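You operate a simulated robot arm through the tools that you are given. There is no shell and no other tool. Be economical: measure what you need, move in short steps, check, and stop when the job is done.

The job below is to be done with a simulated robot arm. You get a single attempt, and the scene is never put back.

JOB
Put one of the blue-banded rings from the top of the wooden boxes on the weights shelf. Put two of the paper discs from the middle shelf of the blue shelving on the middle shelf of the grey shelving. Take the shorter grey tube and leave it on top of the green board on the top of the cream machine. Press the upper zero button two times. Put the yellow-banded weight on the top of the cream machine away on the weights shelf. Press the green zero button three times. Any order will do.

Only the result counts: the job must be done as asked and must still hold three seconds after the hand-in. Knocking over, shifting, dropping, spilling or breaking anything else fails it.

ROBOT AND FRAMES
A 6-joint arm with a two-finger gripper on a trunk, on a base that drives. Base frame: it is fixed to the floor where the robot stands at the start and does not move with it; the origin is under the middle of the robot, x ahead of it, y to its left, z up; the surface under the hand at the start is at about z = 640. Lengths are in mm, angles in degrees, forces in N, time in s.
Its first joint turns from -166.0 to 166.0 degrees. Places, roughly: blue-banded ring [500, 0, 750]; blue-banded ring (6x6x2 cm) [500, 300, 700]; board (15x15x5 cm) [-1800, 4100, 1000]; green zero button [-2500, 4200, 1000]; middle shelf of the grey shelving [-1200, -1600, 900]; paper disc (6x8x3 cm) [300, -1700, 900]; shorter grey tube (6x6x23 cm) [-2100, 3800, 1100]; upper zero button [-1700, 4100, 1400]; weights shelf [-1000, 2200, 500]; yellow-banded weight [-2000, 4000, 1000]. Payload 1.71 kg.
Tool frame: the origin (TCP) lies between the finger pads and is the grasp point; the fingertips stand 20 mm ahead of it; z points along the fingers, y is the line along which they close. Largest opening 96 mm; the body of the gripper starts 113 mm behind the TCP.
Orientation is told as [roll, pitch, yaw] about the base's x, y, z axes, in that order, counted from this pose: with the fingers straight down and closing along the base's y, the tool's x points along the base's -x, its y along +y and its z along -z.

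CONTROLS
- The arm moves only by the tool arm_command. Its arguments are lists of equal length, an entry for each row: "rot": the turn, a rotation vector about the base's x, y, z in units of 8 degrees (1.0 is 8 degrees), a list of three; "travel": the shift along the base's x, y, z in units of 50 mm (1.0 is 50 mm), a list of three; "gripper": the finger opening in mm, from 0 to 96. In form: {"rot": [[rx, ry, rz], ...], "travel": [[dx, dy, dz], ...], "gripper": [gripper, ...]}. A call has 1 to 12 rows; each row shifts and turns the commanded pose from where the row before left it. A call with a number of a shift or a turn outside -1 to 1 is refused whole. Rows are played at 5 a second. More than 50 mm and 8.6 degrees between two rows, or a gripper value outside its range, and nothing of the call is played. Where a pose cannot be reached the arm comes as near as it can. A force on the tool above 40 N (or 10 N above the force at the start of the call, whichever is more), or a blocked arm, ends the call early, and 0.2 s more pass. The fingers move at their own pace (about 45 mm/s each) and stop on an object; they squeeze with about 32 N. The grip force told is the motor's: it shows also when the fingers shut on nothing. Time passes only in rows, and 0.2 s behind the last, so rows that do not move let the fingers close. It gives the time, the measured TCP pose, the force on the tool (base axes), the opening and the grip force at its end, in the units of the frame above (readings bear some noise), with the torque about the TCP (base axes, N m) and any sound that the robot's microphone picked up, and new pictures: "show" is both (left out), scene, wrist or none.
- Cameras (640 x 400 px; columns grow to the right, rows downward): "scene" is now at [60.6, 201.4, 1454]; the picture's right is [-0.15, -0.99, 0.00], its down [-0.85, 0.13, -0.52] and it looks along [0.51, -0.08, -0.86] (base axes); focal length 262 px, centre (320, 200). "wrist" rides on the gripper at [66, 14, -145] in the tool frame; the picture's right is [-0.21, 0.98, 0.00], its down [-0.88, -0.18, -0.45] and it looks along [-0.44, -0.09, 0.90] (tool axes); focal length 275 px, centre (320, 200). There is no depth. A picture from a camera that has moved, and an enlarged one, comes with that camera's place and axes in the base frame and with its lens.
- move_column(by): slides the trunk up (or, below 0, down) by that many mm; the arm and the scene camera ride with it, the base frame stays. It gives what a move gives, with no picture.
- base_move(legs): drives the robot by 1 to 6 legs, each [ahead, turn to the left] in mm and degrees, along the robot's own axes; the way and the turn of a leg run together, so that a leg with both is an arc; at most 1500 mm and 180 degrees a leg. The arm and the cameras ride along, it lands a little off, and it stops where it bumps. It gives what a move gives, and a new picture of the scene camera.
- pan_tilt(pan, tilt): turns the head with the scene camera to pan (to the left, within 143 degrees either way) and tilt (down, from -29 to 69), counted from straight ahead of the robot. It gives what a move gives, and a new picture of the scene camera.
- close_up(camera, box): a new picture of the part [left, top, right, bottom] of that camera's present view, enlarged. It takes no simulated time.
- sign_off(): hands the job in; it is judged then, once.

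Go step by step. Nothing tells you exact positions but the pictures and the camera data: compare them with the known pose of the tool, close in by small moves and look again before you grip or let go. The budget is 186 turns and 260 pictures, counting those below and the enlarged ones. Unless the task says otherwise, let go and move clear before handing in, and close with one line.

The tools are called after "Request:" as a command line: name --argument value ..., lists and objects as JSON in quotes. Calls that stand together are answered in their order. arm_command: Moves the arm, as the interface text tells. Its arguments: {"type":"object","properties":{"rot":{"type":"array","items":{"type":"array","items":{"type":"number"}}},"travel":{"type":"array","items":{"type":"array","items":{"type":"number"}}},"gripper":{"type":"array","items":{"type":"number"}},"show":{"type":"string","enum":["both","scene","wrist","none"]}},"required":["rot","travel","gripper"]} The other tools are called the same way: move_column (by) slides the trunk up or down; base_move (legs) drives the base; pan_tilt (pan, tilt) turns the head that bears the scene camera; close_up (camera, box) takes an enlarged picture of a part of a camera's view; sign_off () hands the job in.

At the start:

```text
t: 0.0
position: [585.8, 212.4, 845.2]
tcp_rot: [0.0, 0.1, 0.0]
force: [-0.1, -0.4, 0.1]
torque: [-0.02, -0.01, 0.0]
width: 95.5
grasp_force: 0.1
trunk travel left (down, up): [-75.0, 315.0]
robot x, y, heading: [0.4, 0.8, -0.2]
head pan, tilt: [-8.9, 58.1]
```

scene: 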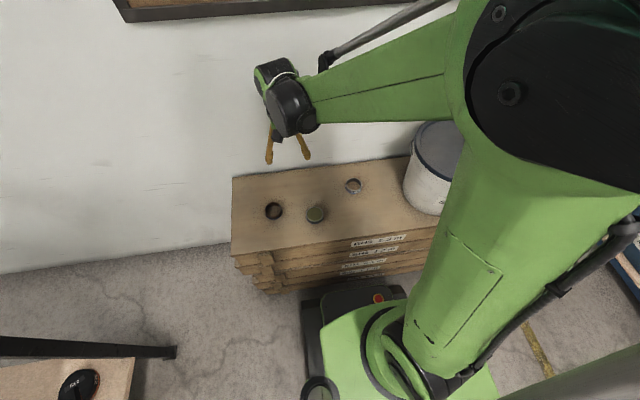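
wrist: 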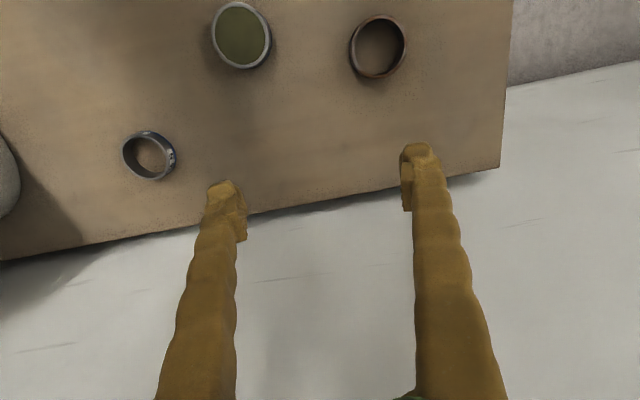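

I see three small round objects on top of the wooden boxes; I need to tell which are blue-banded. I'll enlarge both views.

Request:
close_up --camera "wrist" --box '[80, 0, 480, 250]'

Request:
close_up --camera "scene" --box '[220, 110, 480, 300]'

```text
1.60 times, centred on (280, 125) of wrist
camera zoom: at [520.3, 227.3, 990.9], right [0.21, 0.98, 0.0], down [0.88, -0.18, 0.44], along [0.43, -0.09, -0.9], focal length 440 px, centre (384, 320)
```

zoom: 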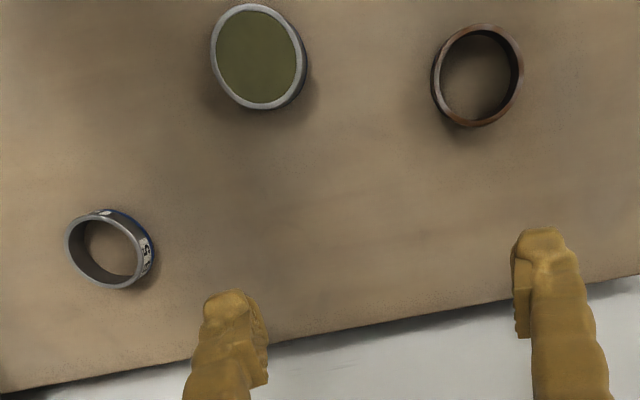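

```text
2.11 times, centred on (350, 205) of scene
camera zoom: at [60.6, 201.4, 1454.0], right [-0.15, -0.99, 0.0], down [-0.85, 0.13, -0.52], along [0.51, -0.08, -0.86], focal length 552 px, centre (257, 190)
```

zoom: 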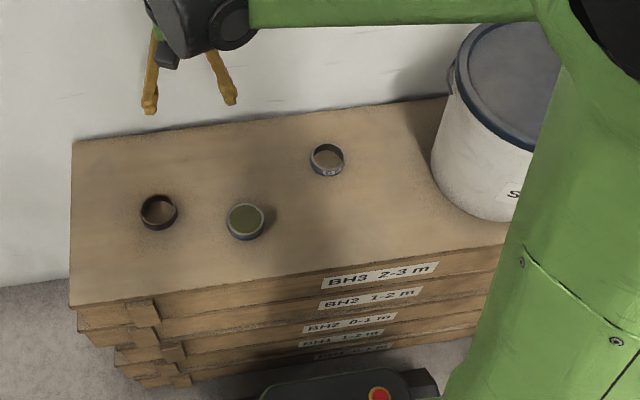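

The object nearest the bucket clearly bears a blue band; I place it at about (576, -9, 650). I'll move above it and look again.

Request:
arm_command --rot '[[0, 0, 0], [0, 0, 0], [0, 0, 0], [0, 0, 0], [0, 0, 0]]' --travel '[[-0.04, -0.88, 0], [-0.04, -0.88, 0], [-0.04, -0.88, 0], [-0.04, -0.88, -0.4], [-0.04, -0.88, -0.4]]' --gripper '[96, 96, 96, 96, 96]'

```text
t: 1.2
position: [564.0, -7.4, 811.3]
tcp_rot: [0.0, -0.8, 0.0]
force: [-0.5, 0.2, 0.5]
torque: [-0.05, -0.03, -0.03]
width: 95.8
grasp_force: 0.1
trunk travel left (down, up): [-75.0, 315.0]
robot x, y, heading: [-3.6, 1.9, 0.1]
head pan, tilt: [-8.9, 58.1]
camera scene: at [60.5, 202.0, 1453.9], right [-0.15, -0.99, 0.0], down [-0.85, 0.13, -0.52], along [0.51, -0.08, -0.86], focal length 262 px, centre (320, 200)
camera wrist: at [496.0, 7.2, 956.1], right [0.21, 0.98, 0.0], down [0.87, -0.18, 0.46], along [0.45, -0.09, -0.89], focal length 275 px, centre (320, 200)
```

scene: 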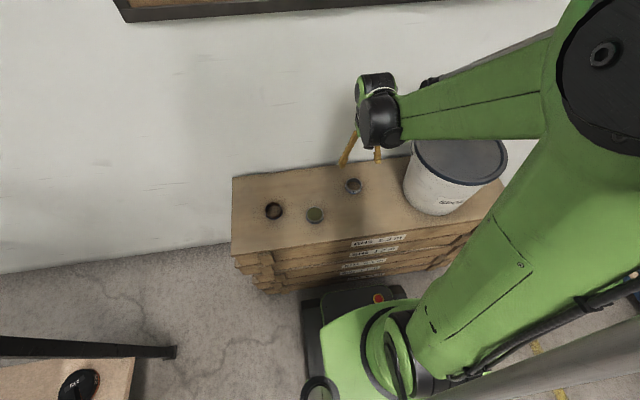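
wrist: 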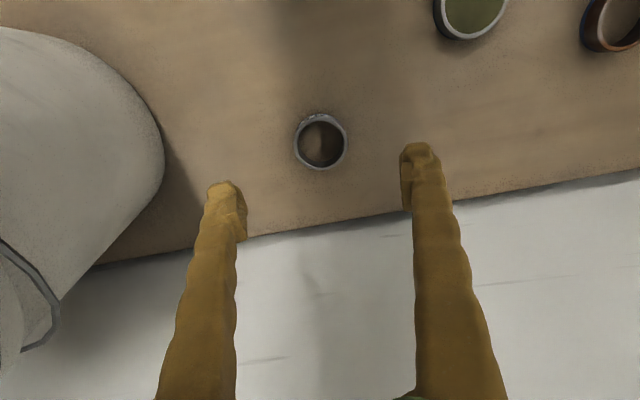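

The ring lies at about (577, -7), midway between the fingers. Going down over it.

Request:
arm_command --rot '[[0, 0.1, 0], [0, 0, 0], [0, 0, 0], [0, 0, 0]]' --travel '[[0.26, 0, -0.6], [0, 0, -0.6], [0, 0, -0.6], [0, 0, -0.2]]' --gripper '[96, 96, 96, 96]'

```text
t: 2.2
position: [577.1, -9.2, 714.7]
tcp_rot: [0.0, -0.1, -0.1]
force: [-0.2, 0.6, 0.5]
torque: [0.0, -0.02, 0.01]
width: 96.0
grasp_force: 0.1
trunk travel left (down, up): [-75.0, 315.0]
robot x, y, heading: [1.0, 3.0, 0.1]
head pan, tilt: [-8.9, 58.1]
camera scene: at [60.7, 201.4, 1454.1], right [-0.15, -0.99, 0.0], down [-0.85, 0.13, -0.52], along [0.51, -0.08, -0.86], focal length 262 px, centre (320, 200)
camera wrist: at [510.8, 6.5, 858.7], right [0.21, 0.98, 0.0], down [0.88, -0.18, 0.44], along [0.43, -0.09, -0.9], focal length 275 px, centre (320, 200)
```

scene: 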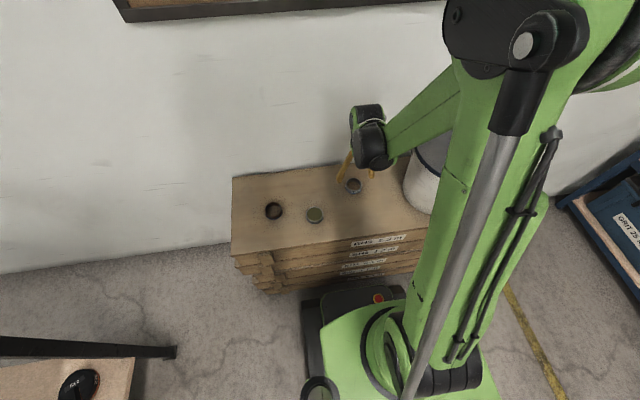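
wrist: 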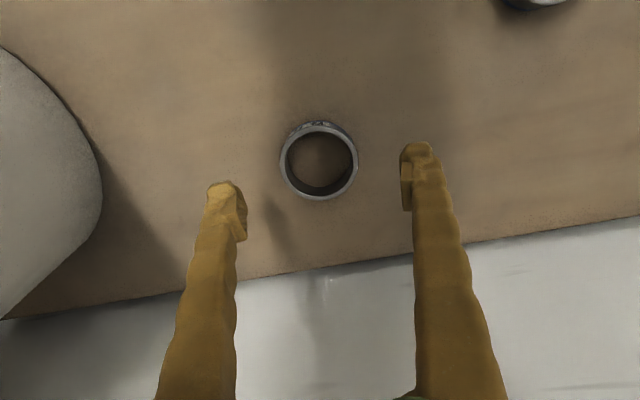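

Aligned. Descend to about z = 664 and close.

Request:
arm_command --rot '[[0, 0, 0], [0, 0, 0], [0, 0, 0], [0, 0, 0], [0, 0, 0], [0, 0, 0]]' --travel '[[0, 0.02, -0.5], [0, 0, -0.5], [0, 0, 0], [0, 0, 0], [0, 0, 0], [0, 0, 0]]' --gripper '[96, 96, 96, 50, 50, 50]' --show "wrist"

```text
t: 3.6
position: [577.8, -8.2, 664.9]
tcp_rot: [0.0, 0.0, 0.0]
force: [-0.1, -0.3, -0.5]
torque: [0.02, -0.01, -0.02]
width: 59.0
grasp_force: 25.7
trunk travel left (down, up): [-75.0, 315.0]
robot x, y, heading: [2.1, -2.9, -0.2]
head pan, tilt: [-8.9, 58.1]
camera wrist: at [511.9, 6.3, 809.4], right [0.21, 0.98, 0.0], down [0.88, -0.18, 0.44], along [0.43, -0.09, -0.9], focal length 275 px, centre (320, 200)
```

wrist: 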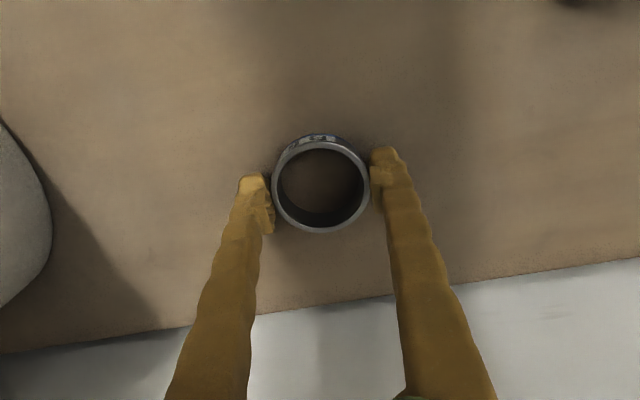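

Ring gripped (59 mm). Lifting it and turning the head to the left to see the weights shelf.

Request:
arm_command --rot '[[0, 0, 0], [0, 0, 0], [0, 0, 0], [0, 0, 0], [0, 0, 0], [0, 0, 0], [0, 0, 0], [0, 0, 0]]' --travel '[[0, 0, 0.5], [0, 0, 1], [0, 0, 1], [0, 0, 1], [-1, 0, 0.5], [-1, 0, 0], [-1, 0, 0], [-1, 0, 0]]' --gripper '[50, 50, 50, 50, 50, 50, 50, 50]' --show "wrist"

Request:
pan_tilt --pan 115 --tilt 25

```text
refused: row 5 steps farther than a row can; nothing moved
```

```text
t: 5.6
position: [578.2, -9.8, 664.1]
tcp_rot: [0.1, 0.0, 0.0]
force: [-0.1, 0.1, 0.4]
torque: [0.02, -0.01, -0.01]
width: 58.5
grasp_force: 31.8
trunk travel left (down, up): [-75.0, 315.0]
robot x, y, heading: [0.6, 0.7, -0.1]
head pan, tilt: [115.0, 25.0]
camera scene: at [-45.4, 295.6, 1503.5], right [0.91, 0.42, -0.01], down [0.16, -0.38, -0.91], along [-0.39, 0.82, -0.42], focal length 262 px, centre (320, 200)
```

scene: 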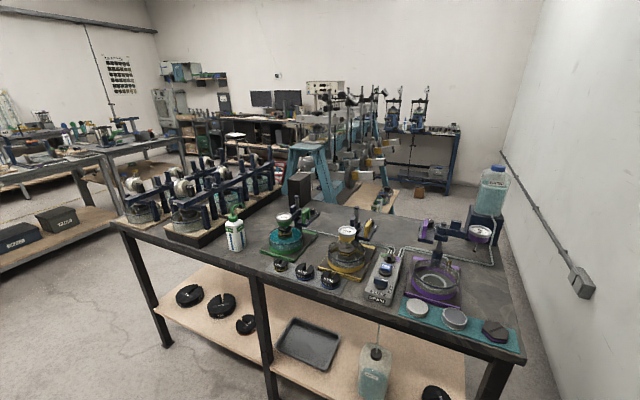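

The near bench has lower shelves with black weights; the stated weights shelf (-1000, 2200, 500) projects to about (313, 204). I'll lift the ring and enlarge that part.

Request:
arm_command --rot '[[0, 0, 0], [0, 0, 0], [0, 0, 0], [0, 0, 0], [0, 0, 0], [0, 0, 0], [0, 0, 0], [0, 0, 0]]' --travel '[[0, 0, 0.5], [0, 0, 1], [0, 0, 1], [0, 0, 1], [-1, 0, 0], [-1, 0, 0], [-1, 0, 0], [-1, 0, 0]]' --gripper '[50, 50, 50, 50, 50, 50, 50, 50]' --show "wrist"

Request:
close_up --camera "scene" --box '[240, 60, 480, 210]'

Request:
close_up --camera "scene" --box '[0, 50, 240, 200]'

```text
t: 7.4
position: [373.1, -7.7, 839.8]
tcp_rot: [-0.1, -0.3, 0.0]
force: [-1.1, -0.2, -0.2]
torque: [0.02, -0.08, -0.03]
width: 50.2
grasp_force: 0.0
trunk travel left (down, up): [-75.0, 315.0]
robot x, y, heading: [-2.3, -1.4, -0.0]
head pan, tilt: [115.0, 25.0]
camera wrist: at [307.3, 7.0, 984.4], right [0.21, 0.98, 0.0], down [0.87, -0.18, 0.45], along [0.44, -0.09, -0.89], focal length 275 px, centre (320, 200)
```

wrist: 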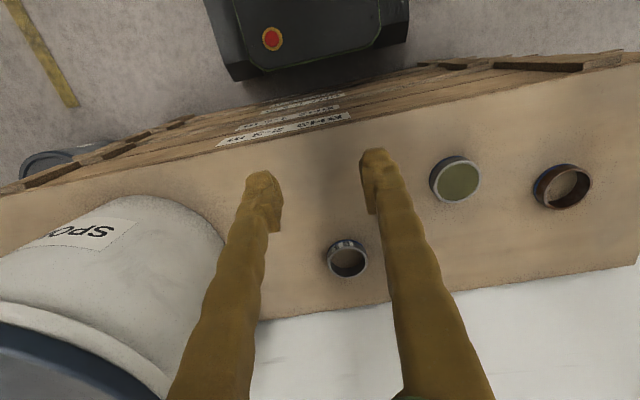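

```text
2.67 times, centred on (360, 135) of scene
camera zoom: at [-53.6, 295.5, 1503.2], right [0.91, 0.42, -0.01], down [0.17, -0.38, -0.91], along [-0.39, 0.82, -0.42], focal length 699 px, centre (213, 373)
```

zoom: 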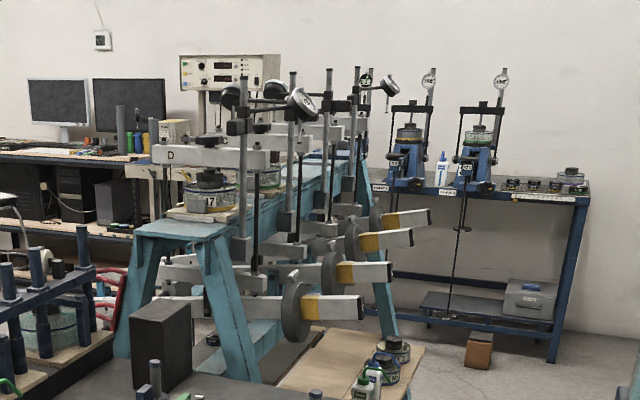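

```text
2.67 times, centred on (120, 125) of scene
camera zoom: at [-53.6, 295.5, 1503.2], right [0.91, 0.42, -0.01], down [0.17, -0.38, -0.91], along [-0.39, 0.82, -0.42], focal length 699 px, centre (853, 400)
```

zoom: 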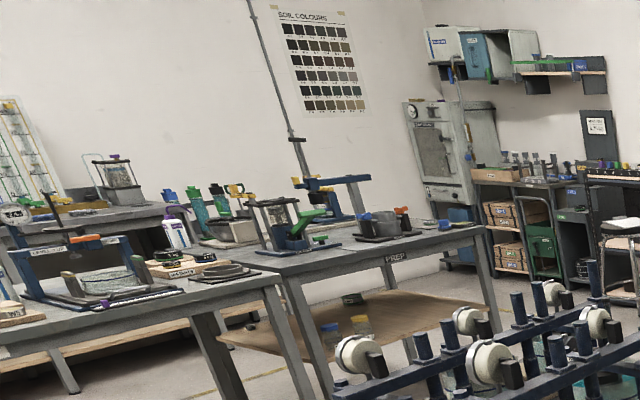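

The ring slipped out and stands where it was (about 574, -6); the grip was too high on it. I'll go back, lower this time to near the surface, and squeeze fully.

Request:
arm_command --rot '[[0, 0, 0], [0, 0, 0], [0, 0, 0], [0, 0, 0], [0, 0, 0], [0, 0, 0], [0, 0, 0], [0, 0, 0]]' --travel '[[1, 0, 0], [1, 0, 0], [1, 0, 0], [1, 0, 0], [0, 0, -0.8], [0, 0, -0.8], [0, 0, -0.8], [0, 0, 0]]' --gripper '[96, 96, 96, 96, 96, 96, 96, 96]' --show "wrist"

```text
t: 9.2
position: [578.7, -8.3, 716.6]
tcp_rot: [0.0, 0.0, 0.0]
force: [-0.5, 0.3, 0.1]
torque: [0.02, 0.02, -0.01]
width: 95.9
grasp_force: 0.1
trunk travel left (down, up): [-75.0, 315.0]
robot x, y, heading: [-0.2, -0.5, 0.1]
head pan, tilt: [115.0, 25.0]
camera wrist: at [511.6, 7.0, 861.7], right [0.21, 0.98, 0.0], down [0.88, -0.18, 0.44], along [0.43, -0.09, -0.9], focal length 275 px, centre (320, 200)
```

wrist: 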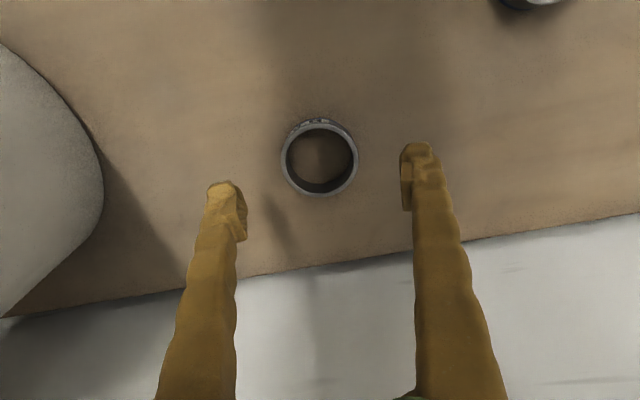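

Ring centre seems nearer (573, -6); shift slightly and go down until about 660.

Request:
arm_command --rot '[[0, 0, 0], [0, 0, 0], [0, 0, 0], [0, 0, 0], [0, 0, 0], [0, 0, 0], [0, 0, 0], [0, 0, 0]]' --travel '[[-0.1, 0.04, -0.5], [0, 0, -0.5], [0, 0, -0.1], [0, 0, -0.04], [0, 0, 0], [0, 0, 0], [0, 0, 0], [0, 0, 0]]' --gripper '[96, 96, 96, 96, 96, 20, 20, 20]' --show "wrist"

```text
t: 11.0
position: [571.8, -5.9, 661.5]
tcp_rot: [0.0, 0.0, 0.0]
force: [-0.5, 0.0, 2.7]
torque: [0.09, -0.04, 0.01]
width: 57.9
grasp_force: 25.2
trunk travel left (down, up): [-75.0, 315.0]
robot x, y, heading: [2.2, -0.8, -0.1]
head pan, tilt: [115.0, 25.0]
camera wrist: at [505.8, 10.4, 806.2], right [0.21, 0.98, 0.0], down [0.88, -0.18, 0.44], along [0.43, -0.09, -0.9], focal length 275 px, centre (320, 200)
```

wrist: 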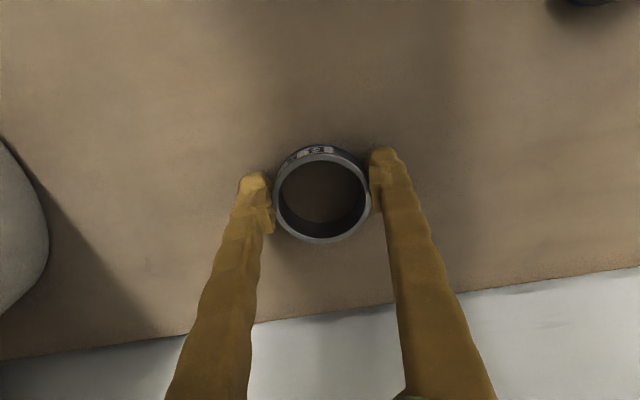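

Tips touch the surface and the ring is centred. Lift slowly and check.

Request:
arm_command --rot '[[0, 0, 0], [0, 0, 0], [0, 0, 0], [0, 0, 0], [0, 0, 0]]' --travel '[[0, 0, 0], [0, 0, 0.1], [0, 0, 0.2], [0, 0, 0.3], [0, 0, 0.4]]' --gripper '[20, 20, 20, 20, 20]' --show "wrist"

```text
t: 12.2
position: [571.7, -4.2, 712.2]
tcp_rot: [0.0, 0.1, 0.0]
force: [0.3, -0.2, -0.7]
torque: [0.02, 0.02, 0.04]
width: 57.5
grasp_force: 32.2
trunk travel left (down, up): [-75.0, 315.0]
robot x, y, heading: [0.4, -0.3, 0.0]
head pan, tilt: [115.0, 25.0]
camera wrist: at [505.9, 10.3, 857.0], right [0.21, 0.98, 0.0], down [0.88, -0.18, 0.44], along [0.43, -0.09, -0.9], focal length 275 px, centre (320, 200)
```

wrist: 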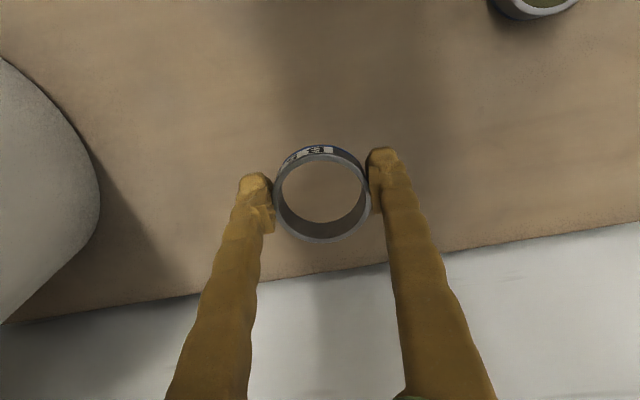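

The ring holds this time. I'll lift and draw the arm in, and survey the left and rear for a driving route.

Request:
arm_command --rot '[[0, 0, 0], [0, 0, 0], [0, 0, 0], [0, 0, 0], [0, 0, 0], [0, 0, 0], [0, 0, 0], [0, 0, 0], [0, 0, 0]]' --travel '[[0, 0, 0.6], [0, 0, 0.8], [0, 0, 0.8], [0, 0, 0.8], [0, 0, 0.8], [-0.9, 0, 0], [-0.9, 0, 0], [-0.9, 0, 0], [-0.9, 0, 0]]' --gripper '[20, 20, 20, 20, 20, 20, 20, 20, 20]' --show "wrist"

Request:
pan_tilt --pan 143 --tilt 35

Request:
pan_tilt --pan -120 --tilt 25

```text
t: 14.2
position: [387.6, -6.2, 903.8]
tcp_rot: [0.0, -0.2, 0.1]
force: [-1.2, -0.2, -1.3]
torque: [0.03, -0.02, -0.03]
width: 57.3
grasp_force: 32.3
trunk travel left (down, up): [-75.0, 315.0]
robot x, y, heading: [-0.1, 0.2, 0.1]
head pan, tilt: [115.0, 25.0]
camera wrist: at [321.9, 8.3, 1049.0], right [0.21, 0.98, 0.0], down [0.88, -0.18, 0.45], along [0.44, -0.09, -0.89], focal length 275 px, centre (320, 200)
```

wrist: 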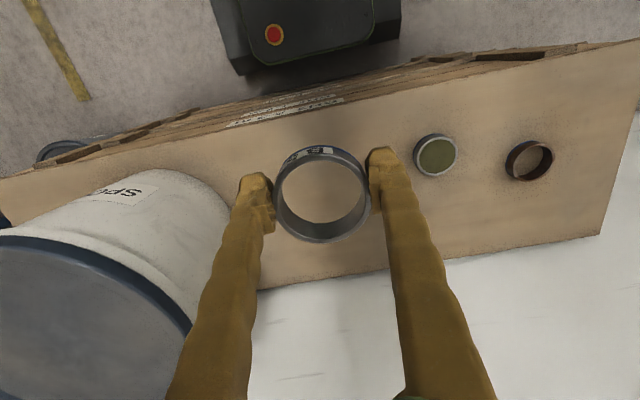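

```text
t: 15.2
position: [391.9, -7.0, 902.6]
tcp_rot: [0.1, 0.0, 0.0]
force: [0.3, 0.2, -0.9]
torque: [-0.01, 0.01, 0.01]
width: 57.4
grasp_force: 32.2
trunk travel left (down, up): [-75.0, 315.0]
robot x, y, heading: [-2.4, 0.8, -0.1]
head pan, tilt: [143.0, 35.0]
camera scene: at [-77.5, 265.1, 1488.3], right [0.6, 0.8, -0.01], down [0.45, -0.35, -0.83], along [-0.66, 0.49, -0.56], focal length 262 px, centre (320, 200)
```

scene: 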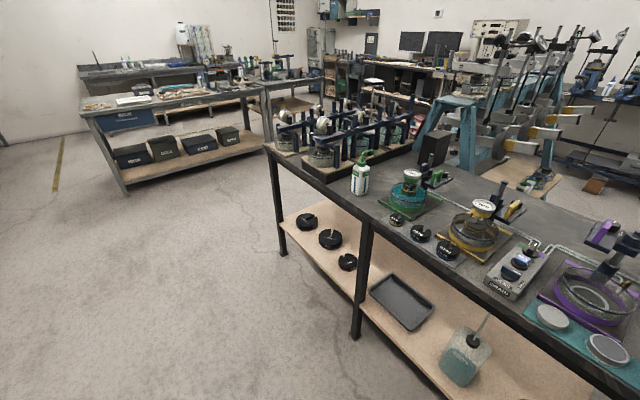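

```text
t: 18.8
position: [392.9, -6.6, 904.1]
tcp_rot: [0.0, 0.0, 0.0]
force: [-0.1, 0.0, -1.6]
torque: [-0.01, 0.03, 0.02]
width: 57.0
grasp_force: 31.8
trunk travel left (down, up): [-75.0, 315.0]
robot x, y, heading: [2.0, 0.5, -0.1]
head pan, tilt: [-120.0, 25.0]
camera scene: at [-52.8, 132.2, 1503.6], right [-0.87, 0.5, 0.01], down [0.2, 0.37, -0.91], along [-0.46, -0.79, -0.42], focal length 262 px, centre (320, 200)
```

scene: 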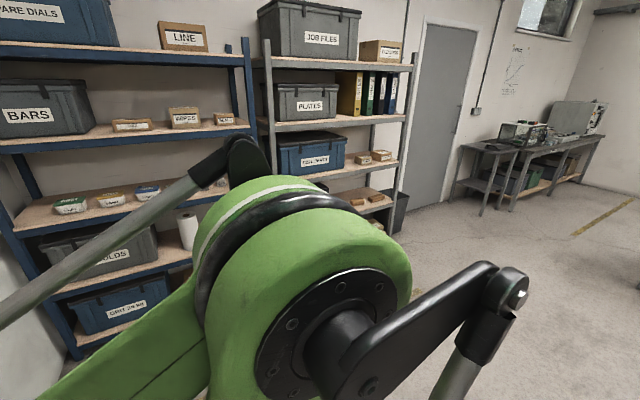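

The way is clear: I'll reverse along -x to about x = -2000, turn to face +y and drive up the left of the near bench, watching as I go.

Request:
base_move --legs '[[-1500, 0], [-450, 0], [0, 90], [900, 0]]'

Request:
pan_tilt --pan -40 --tilt 30

```text
t: 43.9
position: [-1931.1, 1276.1, 903.3]
tcp_rot: [0.0, 0.0, 89.4]
force: [-0.8, -0.5, -0.4]
torque: [0.01, -0.01, -0.02]
width: 55.6
grasp_force: 32.0
trunk travel left (down, up): [-75.0, 315.0]
robot x, y, heading: [-1941.6, 882.7, 89.7]
head pan, tilt: [-120.0, 25.0]
camera scene: at [-2072.0, 833.1, 1503.6], right [-0.51, -0.86, 0.01], down [-0.36, 0.2, -0.91], along [0.78, -0.47, -0.42], focal length 262 px, centre (320, 200)
```

scene: 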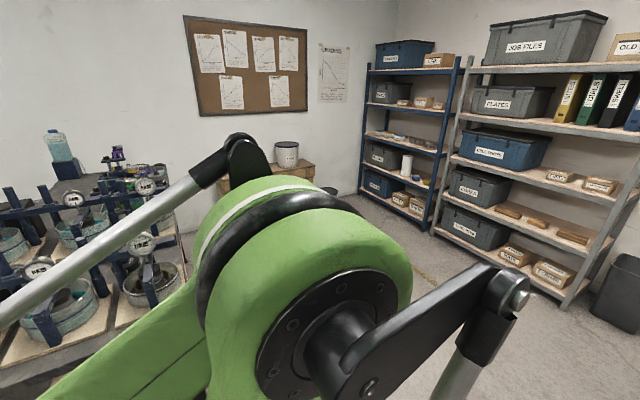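

```text
t: 45.4
position: [-1930.4, 1254.4, 911.1]
tcp_rot: [0.0, -1.3, 89.4]
force: [-0.5, 0.2, -2.4]
torque: [-0.01, 0.0, -0.01]
width: 55.4
grasp_force: 32.2
trunk travel left (down, up): [-75.0, 315.0]
robot x, y, heading: [-1940.1, 883.9, 89.6]
head pan, tilt: [-40.0, 30.0]
camera scene: at [-2093.1, 906.1, 1495.0], right [0.76, -0.65, -0.01], down [-0.32, -0.37, -0.87], along [0.56, 0.67, -0.49], focal length 262 px, centre (320, 200)
```

scene: 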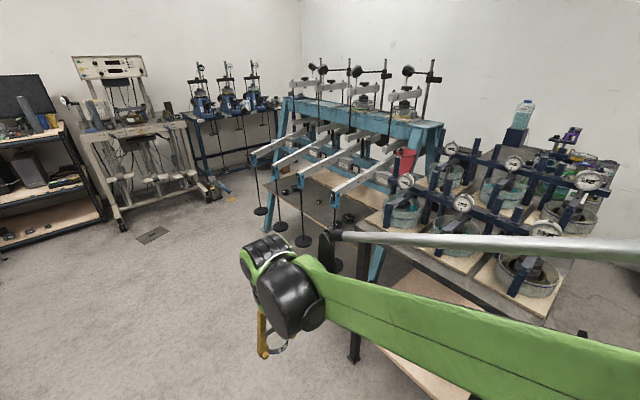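

The weights shelf projects to (320, 205): a dark low shelf under the teal loading frame, with black weights on it. I'll enlarge that and check the ring in the grip.

Request:
close_up --camera "scene" --box '[240, 120, 440, 250]'

Request:
close_up --camera "wrist" --box '[160, 80, 480, 280]'

```text
3.08 times, centred on (340, 185) of scene
camera zoom: at [-2093.1, 906.1, 1495.0], right [0.76, -0.65, -0.01], down [-0.32, -0.37, -0.87], along [0.56, 0.67, -0.49], focal length 807 px, centre (258, 246)
```

zoom: 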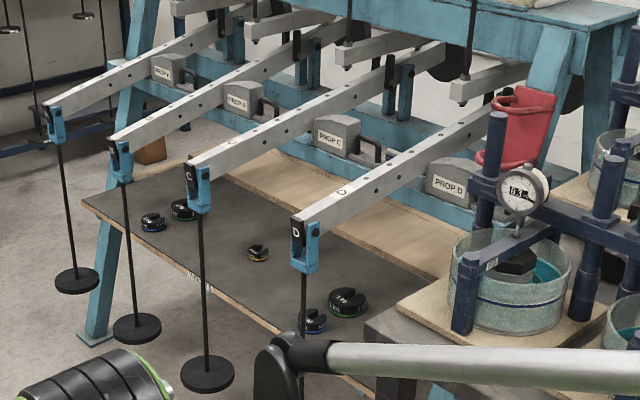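

```text
2.00 times, centred on (320, 180) of wrist
camera zoom: at [-1946.1, 1187.5, 1055.0], right [-0.98, 0.22, 0.0], down [0.19, 0.86, 0.46], along [0.1, 0.45, -0.89], focal length 551 px, centre (320, 240)
```

zoom: 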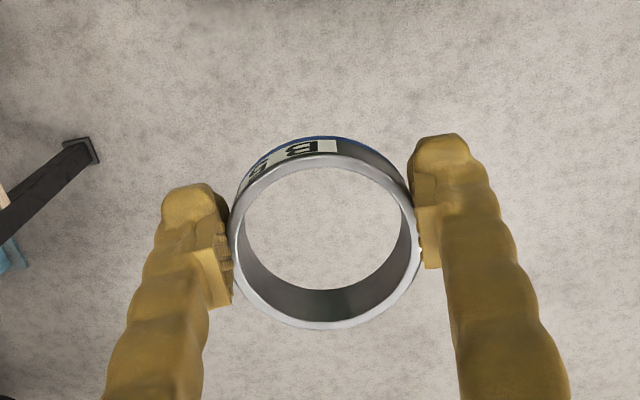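

The weights shelf is a dark low board (front edge x ≈ -1140, y ≈ 1700–2830, z ≈ 480) with four levers and hanging rods in front at about 300 mm spacing. I'll drive to stand opposite the gap between levers B and C (y ≈ 2245), facing +x.

Request:
base_move --legs '[[1360, 0], [0, -90]]'

Request:
pan_tilt --pan -10 --tilt 40

```text
t: 60.6
position: [-1547.7, 2232.6, 908.8]
tcp_rot: [0.0, -0.9, -1.4]
force: [-0.3, -0.5, -1.2]
torque: [0.02, -0.02, 0.01]
width: 55.1
grasp_force: 31.9
trunk travel left (down, up): [-75.0, 315.0]
robot x, y, heading: [-1925.5, 2251.1, -1.5]
head pan, tilt: [-40.0, 30.0]
camera scene: at [-1861.1, 2401.9, 1493.9], right [-0.66, -0.75, 0.01], down [-0.39, 0.33, -0.86], along [0.64, -0.57, -0.51], focal length 262 px, centre (320, 200)
```

scene: 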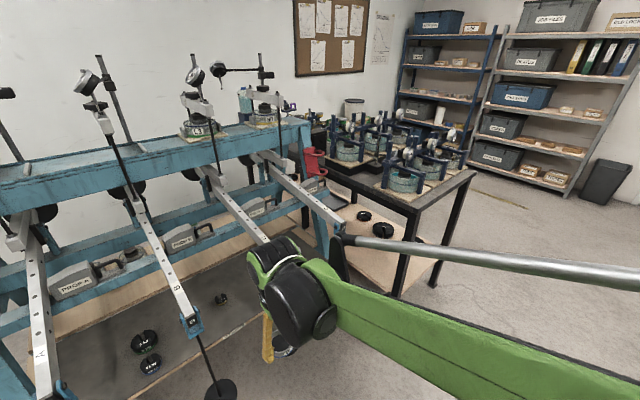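

```text
t: 61.6
position: [-1552.2, 2230.7, 909.5]
tcp_rot: [0.0, -1.1, -1.4]
force: [-0.2, 0.5, 0.1]
torque: [0.01, -0.05, 0.02]
width: 55.2
grasp_force: 32.4
trunk travel left (down, up): [-75.0, 315.0]
robot x, y, heading: [-1928.8, 2247.4, -1.2]
head pan, tilt: [-10.0, 40.0]
camera scene: at [-1844.2, 2444.9, 1478.2], right [-0.2, -0.98, 0.0], down [-0.64, 0.13, -0.75], along [0.74, -0.15, -0.66], focal length 262 px, centre (320, 200)
```

scene: 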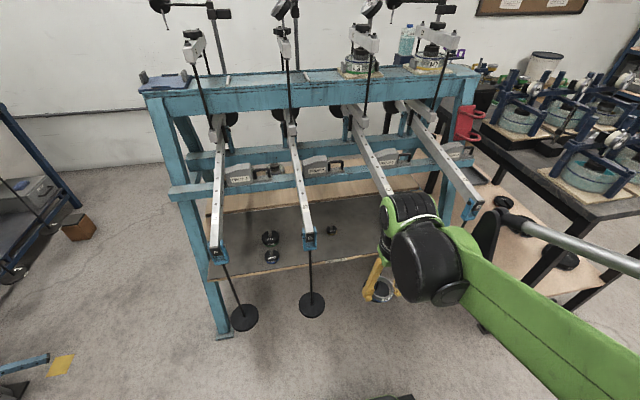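

I'm facing the frame. I'll enlarge the shelf to place the hangers, front edge and weights.

Request:
close_up --camera "scene" --box '[190, 160, 410, 340]'

```text
2.22 times, centred on (300, 250) of scene
camera zoom: at [-1844.2, 2444.9, 1478.2], right [-0.2, -0.98, 0.0], down [-0.64, 0.13, -0.75], along [0.74, -0.15, -0.66], focal length 583 px, centre (364, 89)
```

zoom: 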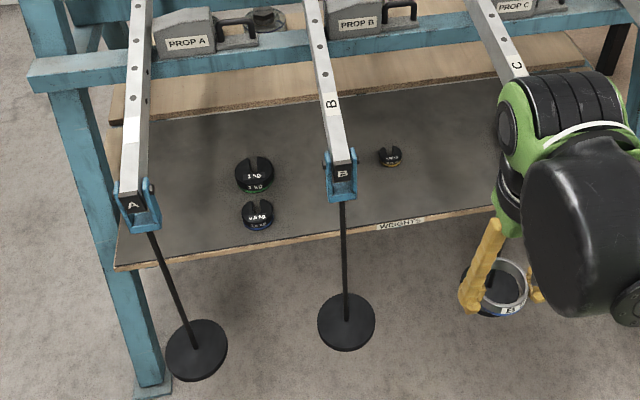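

Triangulated: label "WEIGHTS" on the front edge at (-1162, 2232, 500), so the top is ~510; existing yellow weight at (-998, 2215); levers B/C at y ≈ 2360/2060, z ≈ 815. I'll aim to set the ring at about (-1100, 2185), first lowering the arm in front.

Request:
arm_command --rot '[[0, 0.13, 0.17], [0, 0, 0], [0, 0, 0], [0, 0, 0], [0, 0, 0], [0, 0, 0], [0, 0, 0]]' --travel '[[0.4, -0.2, -0.85], [0.4, -0.2, -0.85], [0.4, -0.2, -0.85], [0.4, -0.1, -0.85], [0.4, 0, -0.85], [0.4, 0, -0.85], [0.4, 0, -0.85]]' --gripper '[20, 20, 20, 20, 20, 20, 20]'

```text
t: 63.2
position: [-1417.0, 2196.1, 624.4]
tcp_rot: [0.0, -0.7, 0.1]
force: [-0.9, 0.2, -0.9]
torque: [0.0, -0.08, 0.0]
width: 55.0
grasp_force: 32.0
out of reach, approached as far as the arm can: row 7
trunk travel left (down, up): [-75.0, 315.0]
robot x, y, heading: [-1928.2, 2246.2, -1.3]
head pan, tilt: [-10.0, 40.0]
camera scene: at [-1846.7, 2445.1, 1478.2], right [-0.19, -0.98, 0.0], down [-0.64, 0.13, -0.76], along [0.74, -0.15, -0.65], focal length 262 px, centre (320, 200)
camera wrist: at [-1484.3, 2210.7, 767.3], right [0.21, 0.98, 0.0], down [0.87, -0.18, 0.45], along [0.44, -0.09, -0.89], focal length 275 px, centre (320, 200)
```

scene: 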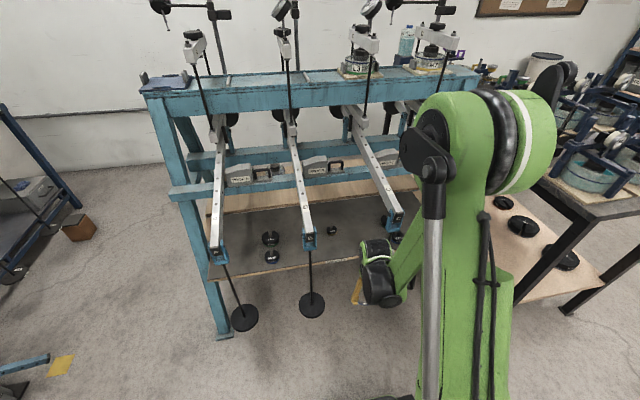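
wrist: 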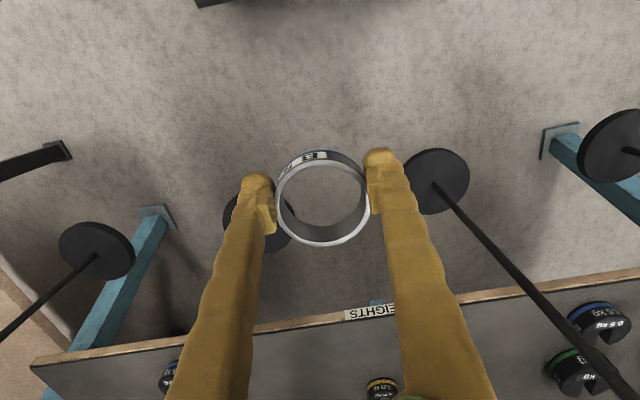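

The column should go down for more reach; then extend between hangers B and C, well above the shelf.

Request:
move_column --by -70

Request:
arm_command --rot '[[0, 0, 0], [0, 0, 0], [0, 0, 0], [0, 0, 0], [0, 0, 0]]' --travel '[[0.4, 0, 0.4], [0.8, 0, 0], [0.8, 0, 0], [0.8, 0, 0], [0.4, 0, 0]]' --gripper '[20, 20, 20, 20, 20]'

```text
t: 64.2
position: [-1415.6, 2196.4, 554.3]
tcp_rot: [0.0, -0.7, 0.0]
force: [-0.5, -0.1, -1.6]
torque: [0.03, 0.03, 0.02]
width: 55.1
grasp_force: 32.5
trunk travel left (down, up): [-5.0, 385.0]
robot x, y, heading: [-1930.2, 2249.2, -1.4]
head pan, tilt: [-10.0, 40.0]
```

```text
t: 65.4
position: [-1257.1, 2196.8, 574.4]
tcp_rot: [0.0, -0.6, 0.0]
force: [-0.3, 0.3, -0.5]
torque: [-0.02, -0.01, 0.02]
width: 55.1
grasp_force: 32.2
trunk travel left (down, up): [-5.0, 385.0]
robot x, y, heading: [-1928.8, 2249.4, -1.4]
head pan, tilt: [-10.0, 40.0]
camera scene: at [-1846.9, 2445.0, 1408.3], right [-0.2, -0.98, 0.0], down [-0.64, 0.13, -0.76], along [0.74, -0.15, -0.65], focal length 262 px, centre (320, 200)
camera wrist: at [-1323.9, 2211.8, 718.0], right [0.21, 0.98, 0.0], down [0.87, -0.18, 0.45], along [0.44, -0.09, -0.89], focal length 275 px, centre (320, 200)
```

scene: 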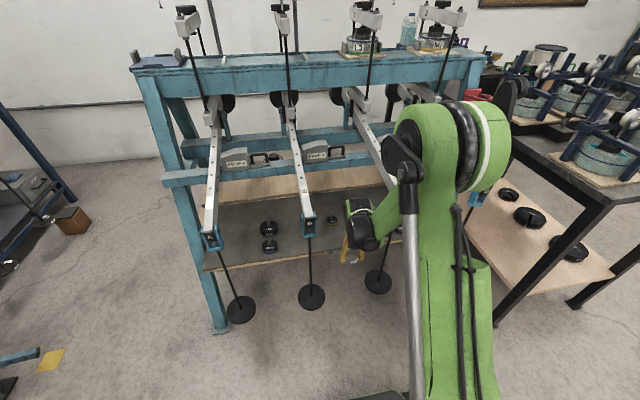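
wrist: 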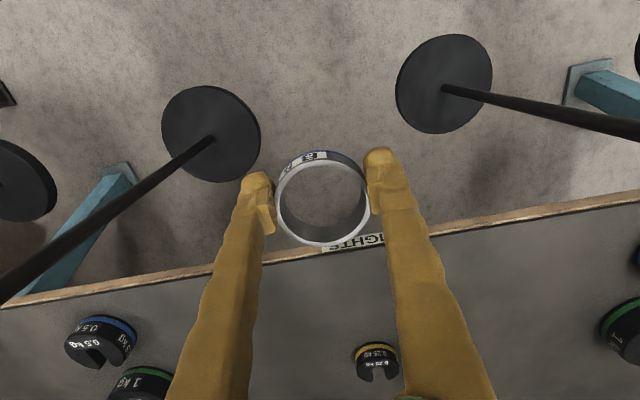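

View agrees: edge at x ≈ -1165, yellow weight at (-1010, 2214). Continue to x ≈ -1105, y ≈ 2180 and look.

Request:
arm_command --rot '[[0, 0, 0], [0, 0, 0], [0, 0, 0], [0, 0, 0]]' --travel '[[0.76, 0, 0], [0.76, -0.1, 0], [0.76, -0.1, 0], [0.76, -0.1, 0]]' --gripper '[20, 20, 20, 20]'

```text
t: 66.4
position: [-1103.5, 2181.5, 575.9]
tcp_rot: [0.0, -0.5, 0.0]
force: [-0.3, 0.1, -1.6]
torque: [0.01, -0.02, 0.0]
width: 54.8
grasp_force: 32.1
trunk travel left (down, up): [-5.0, 385.0]
robot x, y, heading: [-1928.8, 2254.2, -1.6]
head pan, tilt: [-10.0, 40.0]
camera scene: at [-1847.2, 2445.0, 1408.3], right [-0.2, -0.98, 0.0], down [-0.64, 0.13, -0.76], along [0.74, -0.15, -0.65], focal length 262 px, centre (320, 200)
camera wrist: at [-1170.7, 2196.3, 720.4], right [0.21, 0.98, 0.0], down [0.87, -0.18, 0.45], along [0.44, -0.09, -0.89], focal length 275 px, centre (320, 200)
```

scene: 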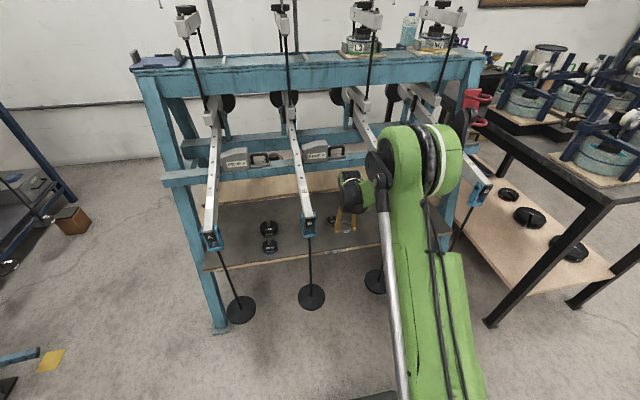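
wrist: 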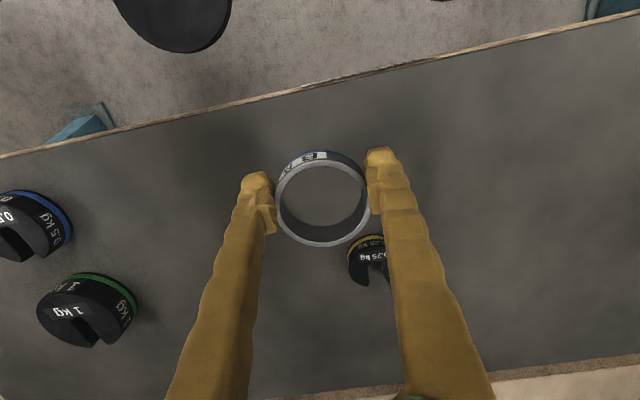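

Clear around. Lower towards the shelf (~510).

Request:
arm_command --rot '[[0, 0, 0], [0, 0, 0], [0, 0, 0], [0, 0, 0]]' --travel '[[0, 0, -0.3], [0, 0, -0.3], [0, 0, -0.1], [0, 0, 0]]' --gripper '[20, 20, 20, 20]' --show "wrist"

```text
t: 67.4
position: [-1103.6, 2181.4, 539.3]
tcp_rot: [0.0, -0.5, 0.0]
force: [0.1, 1.4, -1.3]
torque: [0.01, -0.02, 0.0]
width: 54.8
grasp_force: 32.5
trunk travel left (down, up): [-5.0, 385.0]
robot x, y, heading: [-1926.2, 2250.7, -1.1]
head pan, tilt: [-10.0, 40.0]
camera wrist: at [-1171.8, 2195.4, 683.5], right [0.21, 0.98, 0.0], down [0.87, -0.18, 0.45], along [0.44, -0.09, -0.89], focal length 275 px, centre (320, 200)
```

wrist: 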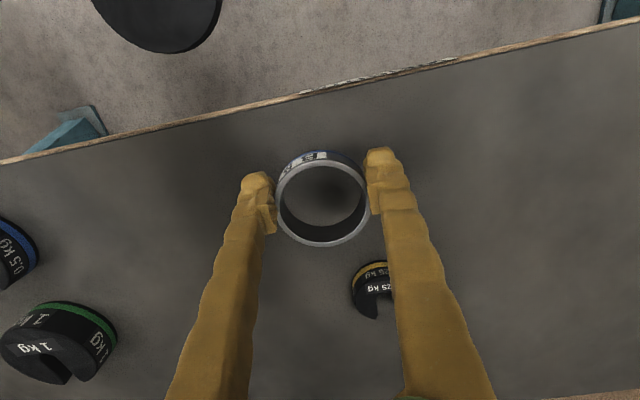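

Request:
arm_command --rot '[[0, 0, 0], [0, 0, 0], [0, 0, 0], [0, 0, 0]]' --travel '[[0, 0, -0.05], [0, 0, -0.05], [0, 0, -0.05], [0, 0, 0]]' --gripper '[20, 20, 20, 20]' --show "none"

```text
t: 68.4
position: [-1104.4, 2181.3, 531.2]
tcp_rot: [0.0, -0.6, 0.0]
force: [0.5, 0.8, -1.1]
torque: [-0.02, 0.04, 0.03]
width: 54.9
grasp_force: 31.9
trunk travel left (down, up): [-5.0, 385.0]
robot x, y, heading: [-1928.4, 2250.6, -1.3]
head pan, tilt: [-10.0, 40.0]
```

No contact yet; a few more small steps down.

Request:
arm_command --rot '[[0, 0, 0], [0, 0, 0], [0, 0, 0], [0, 0, 0]]' --travel '[[0, 0, -0.05], [0, 0, -0.05], [0, 0, -0.05], [0, 0, 0]]' --gripper '[20, 20, 20, 20]' --show "wrist"

```text
t: 69.4
position: [-1104.8, 2180.7, 522.5]
tcp_rot: [0.1, -0.7, 0.0]
force: [-0.9, -0.8, -1.2]
torque: [-0.04, 0.05, -0.01]
width: 55.2
grasp_force: 32.2
trunk travel left (down, up): [-5.0, 385.0]
robot x, y, heading: [-1930.4, 2246.1, -1.2]
head pan, tilt: [-10.0, 40.0]
camera wrist: at [-1172.7, 2195.6, 667.0], right [0.21, 0.98, 0.0], down [0.87, -0.18, 0.45], along [0.44, -0.09, -0.89], focal length 275 px, centre (320, 200)
```

wrist: 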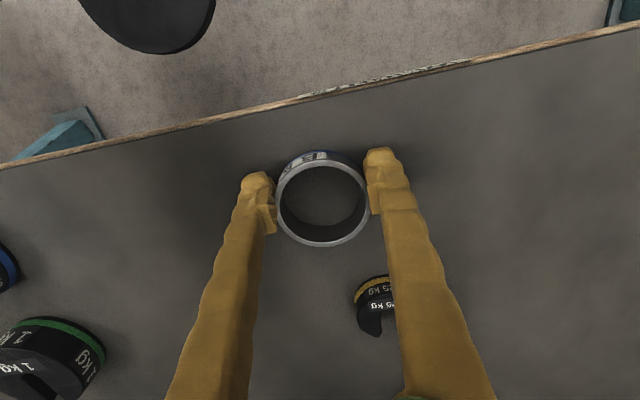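

Request:
arm_command --rot '[[0, 0, 0], [0, 0, 0], [0, 0, 0]]' --travel '[[0, 0, -0.05], [0, 0, -0.05], [0, 0, 0]]' --gripper '[20, 20, 20]' --show "none"

```text
t: 70.2
position: [-1106.5, 2180.7, 519.9]
tcp_rot: [0.0, -0.6, 0.1]
force: [5.4, -0.9, 33.7]
torque: [0.01, -0.24, -0.24]
width: 55.3
grasp_force: 32.1
trunk travel left (down, up): [-5.0, 385.0]
robot x, y, heading: [-1927.3, 2249.1, -1.3]
head pan, tilt: [-10.0, 40.0]
```

Contact on the shelf at z ≈ 501. Ease up a touch, open, and lift straight up.

Request:
arm_command --rot '[[0, 0, 0], [0, 0, 0], [0, 0, 0], [0, 0, 0], [0, 0, 0], [0, 0, 0]]' --travel '[[0, 0, 0.04], [0, 0, 0], [0, 0, 0], [0, 0, 0], [0, 0, 0.6], [0, 0, 0.6]]' --gripper '[20, 96, 96, 96, 96, 96]' --show "wrist"

```text
t: 71.6
position: [-1103.3, 2181.2, 581.1]
tcp_rot: [0.0, -0.5, 0.0]
force: [0.5, -0.1, 0.3]
torque: [0.01, 0.03, 0.02]
width: 96.1
grasp_force: 0.1
trunk travel left (down, up): [-5.0, 385.0]
robot x, y, heading: [-1927.9, 2252.7, -1.3]
head pan, tilt: [-10.0, 40.0]
camera wrist: at [-1171.7, 2195.8, 724.9], right [0.21, 0.98, 0.0], down [0.87, -0.18, 0.45], along [0.44, -0.09, -0.89], focal length 275 px, centre (320, 200)
```

wrist: 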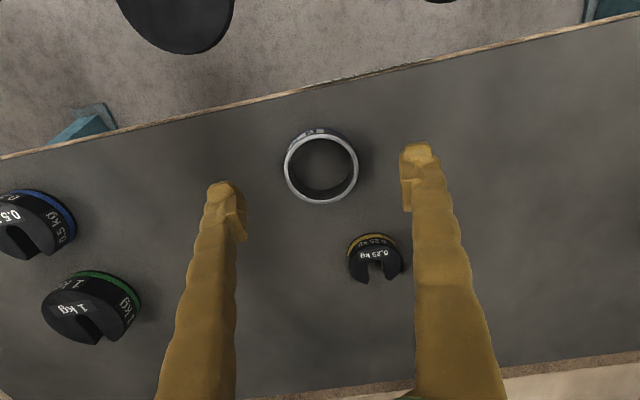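

Ring stands on the weights shelf at (-1100, 2182). Now retract, raise and face the cream machine at +y.

Request:
arm_command --rot '[[0, 0, 0], [0, 0, 0], [0, 0, 0], [0, 0, 0], [0, 0, 0], [0, 0, 0], [0, 0, 0], [0, 0, 0], [0, 0, 0], [0, 0, 0], [0, 0, 0], [0, 0, 0]]' --travel '[[0, 0.1, 0.2], [-0.9, 0.1, 0], [-0.95, 0.1, 0], [-0.95, 0, 0], [-0.95, 0, 0], [-0.95, 0, 0], [-0.9, 0, 0], [-0.5, 0, 0.8], [0, 0, 0.95], [0, 0, 0.95], [0, 0, 0.95], [0, 0, 0.95]]' --gripper '[96, 96, 96, 96, 96, 96, 96, 96, 96, 96, 96, 96]' --show "none"

Request:
move_column --by 250

Request:
base_move --legs '[[0, 91.3]]'

Request:
pan_tilt --pan 0 --tilt 20

```text
t: 74.2
position: [-1409.6, 2195.7, 818.6]
tcp_rot: [0.0, -0.5, 0.0]
force: [0.7, 0.0, 0.4]
torque: [0.02, 0.03, 0.0]
width: 95.8
grasp_force: 0.1
trunk travel left (down, up): [-5.0, 385.0]
robot x, y, heading: [-1925.8, 2248.0, -1.2]
head pan, tilt: [-10.0, 40.0]
```

```text
t: 76.8
position: [-1408.1, 2196.1, 1069.2]
tcp_rot: [0.0, -0.6, 0.0]
force: [0.3, -0.1, 0.2]
torque: [-0.02, 0.02, -0.01]
width: 95.7
grasp_force: 0.0
trunk travel left (down, up): [-255.0, 135.0]
robot x, y, heading: [-1928.4, 2251.0, -1.3]
head pan, tilt: [-10.0, 40.0]
```

```text
t: 83.2
position: [-1881.9, 2768.8, 1069.0]
tcp_rot: [0.0, -0.5, 91.0]
force: [-0.3, -0.8, 1.1]
torque: [-0.01, 0.03, 0.01]
width: 96.0
grasp_force: 0.0
trunk travel left (down, up): [-255.0, 135.0]
robot x, y, heading: [-1920.9, 2247.6, 90.0]
head pan, tilt: [-10.0, 40.0]
camera scene: at [-2118.4, 2331.9, 1658.3], right [0.98, -0.18, 0.0], down [-0.11, -0.64, -0.76], along [0.14, 0.74, -0.65], focal length 262 px, centre (320, 200)
```

scene: 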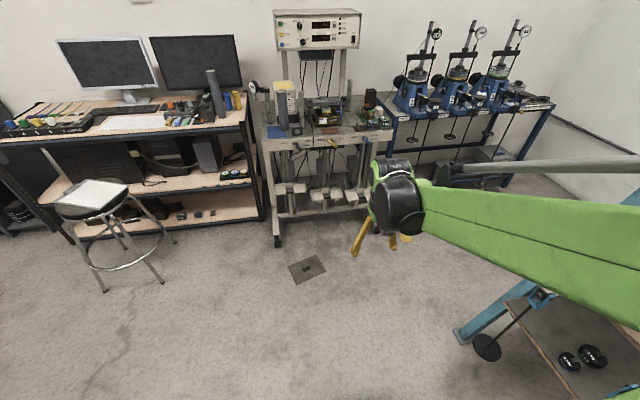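

```text
t: 84.0
position: [-1882.1, 2750.1, 1078.6]
tcp_rot: [0.0, -1.6, 91.0]
force: [0.4, -0.3, 0.3]
torque: [0.08, 0.01, 0.0]
width: 96.0
grasp_force: 0.0
trunk travel left (down, up): [-255.0, 135.0]
robot x, y, heading: [-1922.3, 2250.1, 89.6]
head pan, tilt: [0.0, 20.0]
camera scene: at [-2133.2, 2332.4, 1689.9], right [1.0, 0.0, 0.0], down [0.0, -0.35, -0.94], along [0.0, 0.94, -0.35], focal length 262 px, centre (320, 200)
```

scene: 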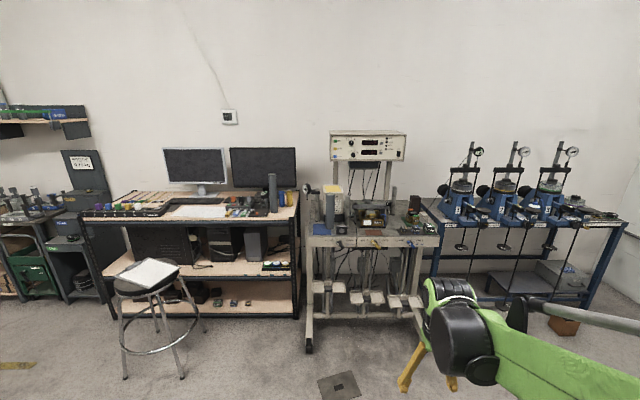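

The cream machine is ahead. Enlarging its top and control box, and the desk to its left with the second tube.

Request:
close_up --camera "scene" --box '[290, 120, 450, 260]'

Request:
close_up --camera "scene" --box '[190, 160, 310, 240]'

```text
2.86 times, centred on (370, 190) of scene
camera zoom: at [-2133.2, 2332.4, 1689.9], right [1.0, 0.0, 0.0], down [0.0, -0.35, -0.94], along [0.0, 0.94, -0.35], focal length 749 px, centre (177, 229)
```

zoom: 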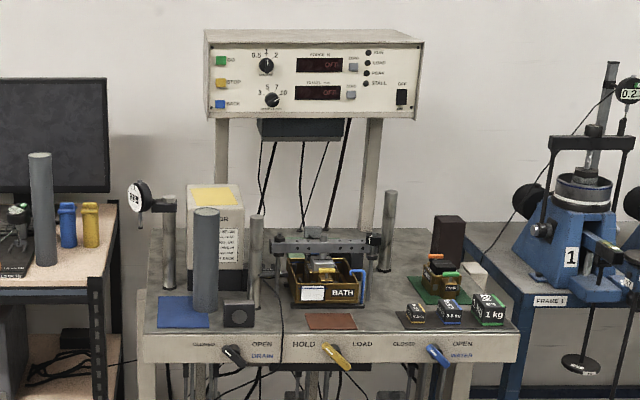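

```text
5.00 times, centred on (250, 200) of scene
camera zoom: at [-2133.2, 2332.4, 1689.9], right [1.0, 0.0, 0.0], down [0.0, -0.35, -0.94], along [0.0, 0.94, -0.35], focal length 1311 px, centre (670, 200)
```

zoom: 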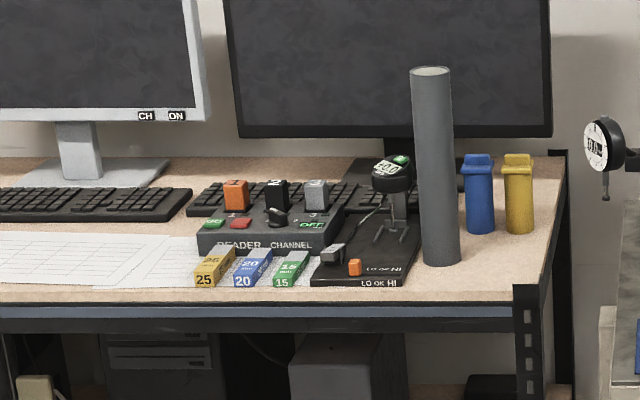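

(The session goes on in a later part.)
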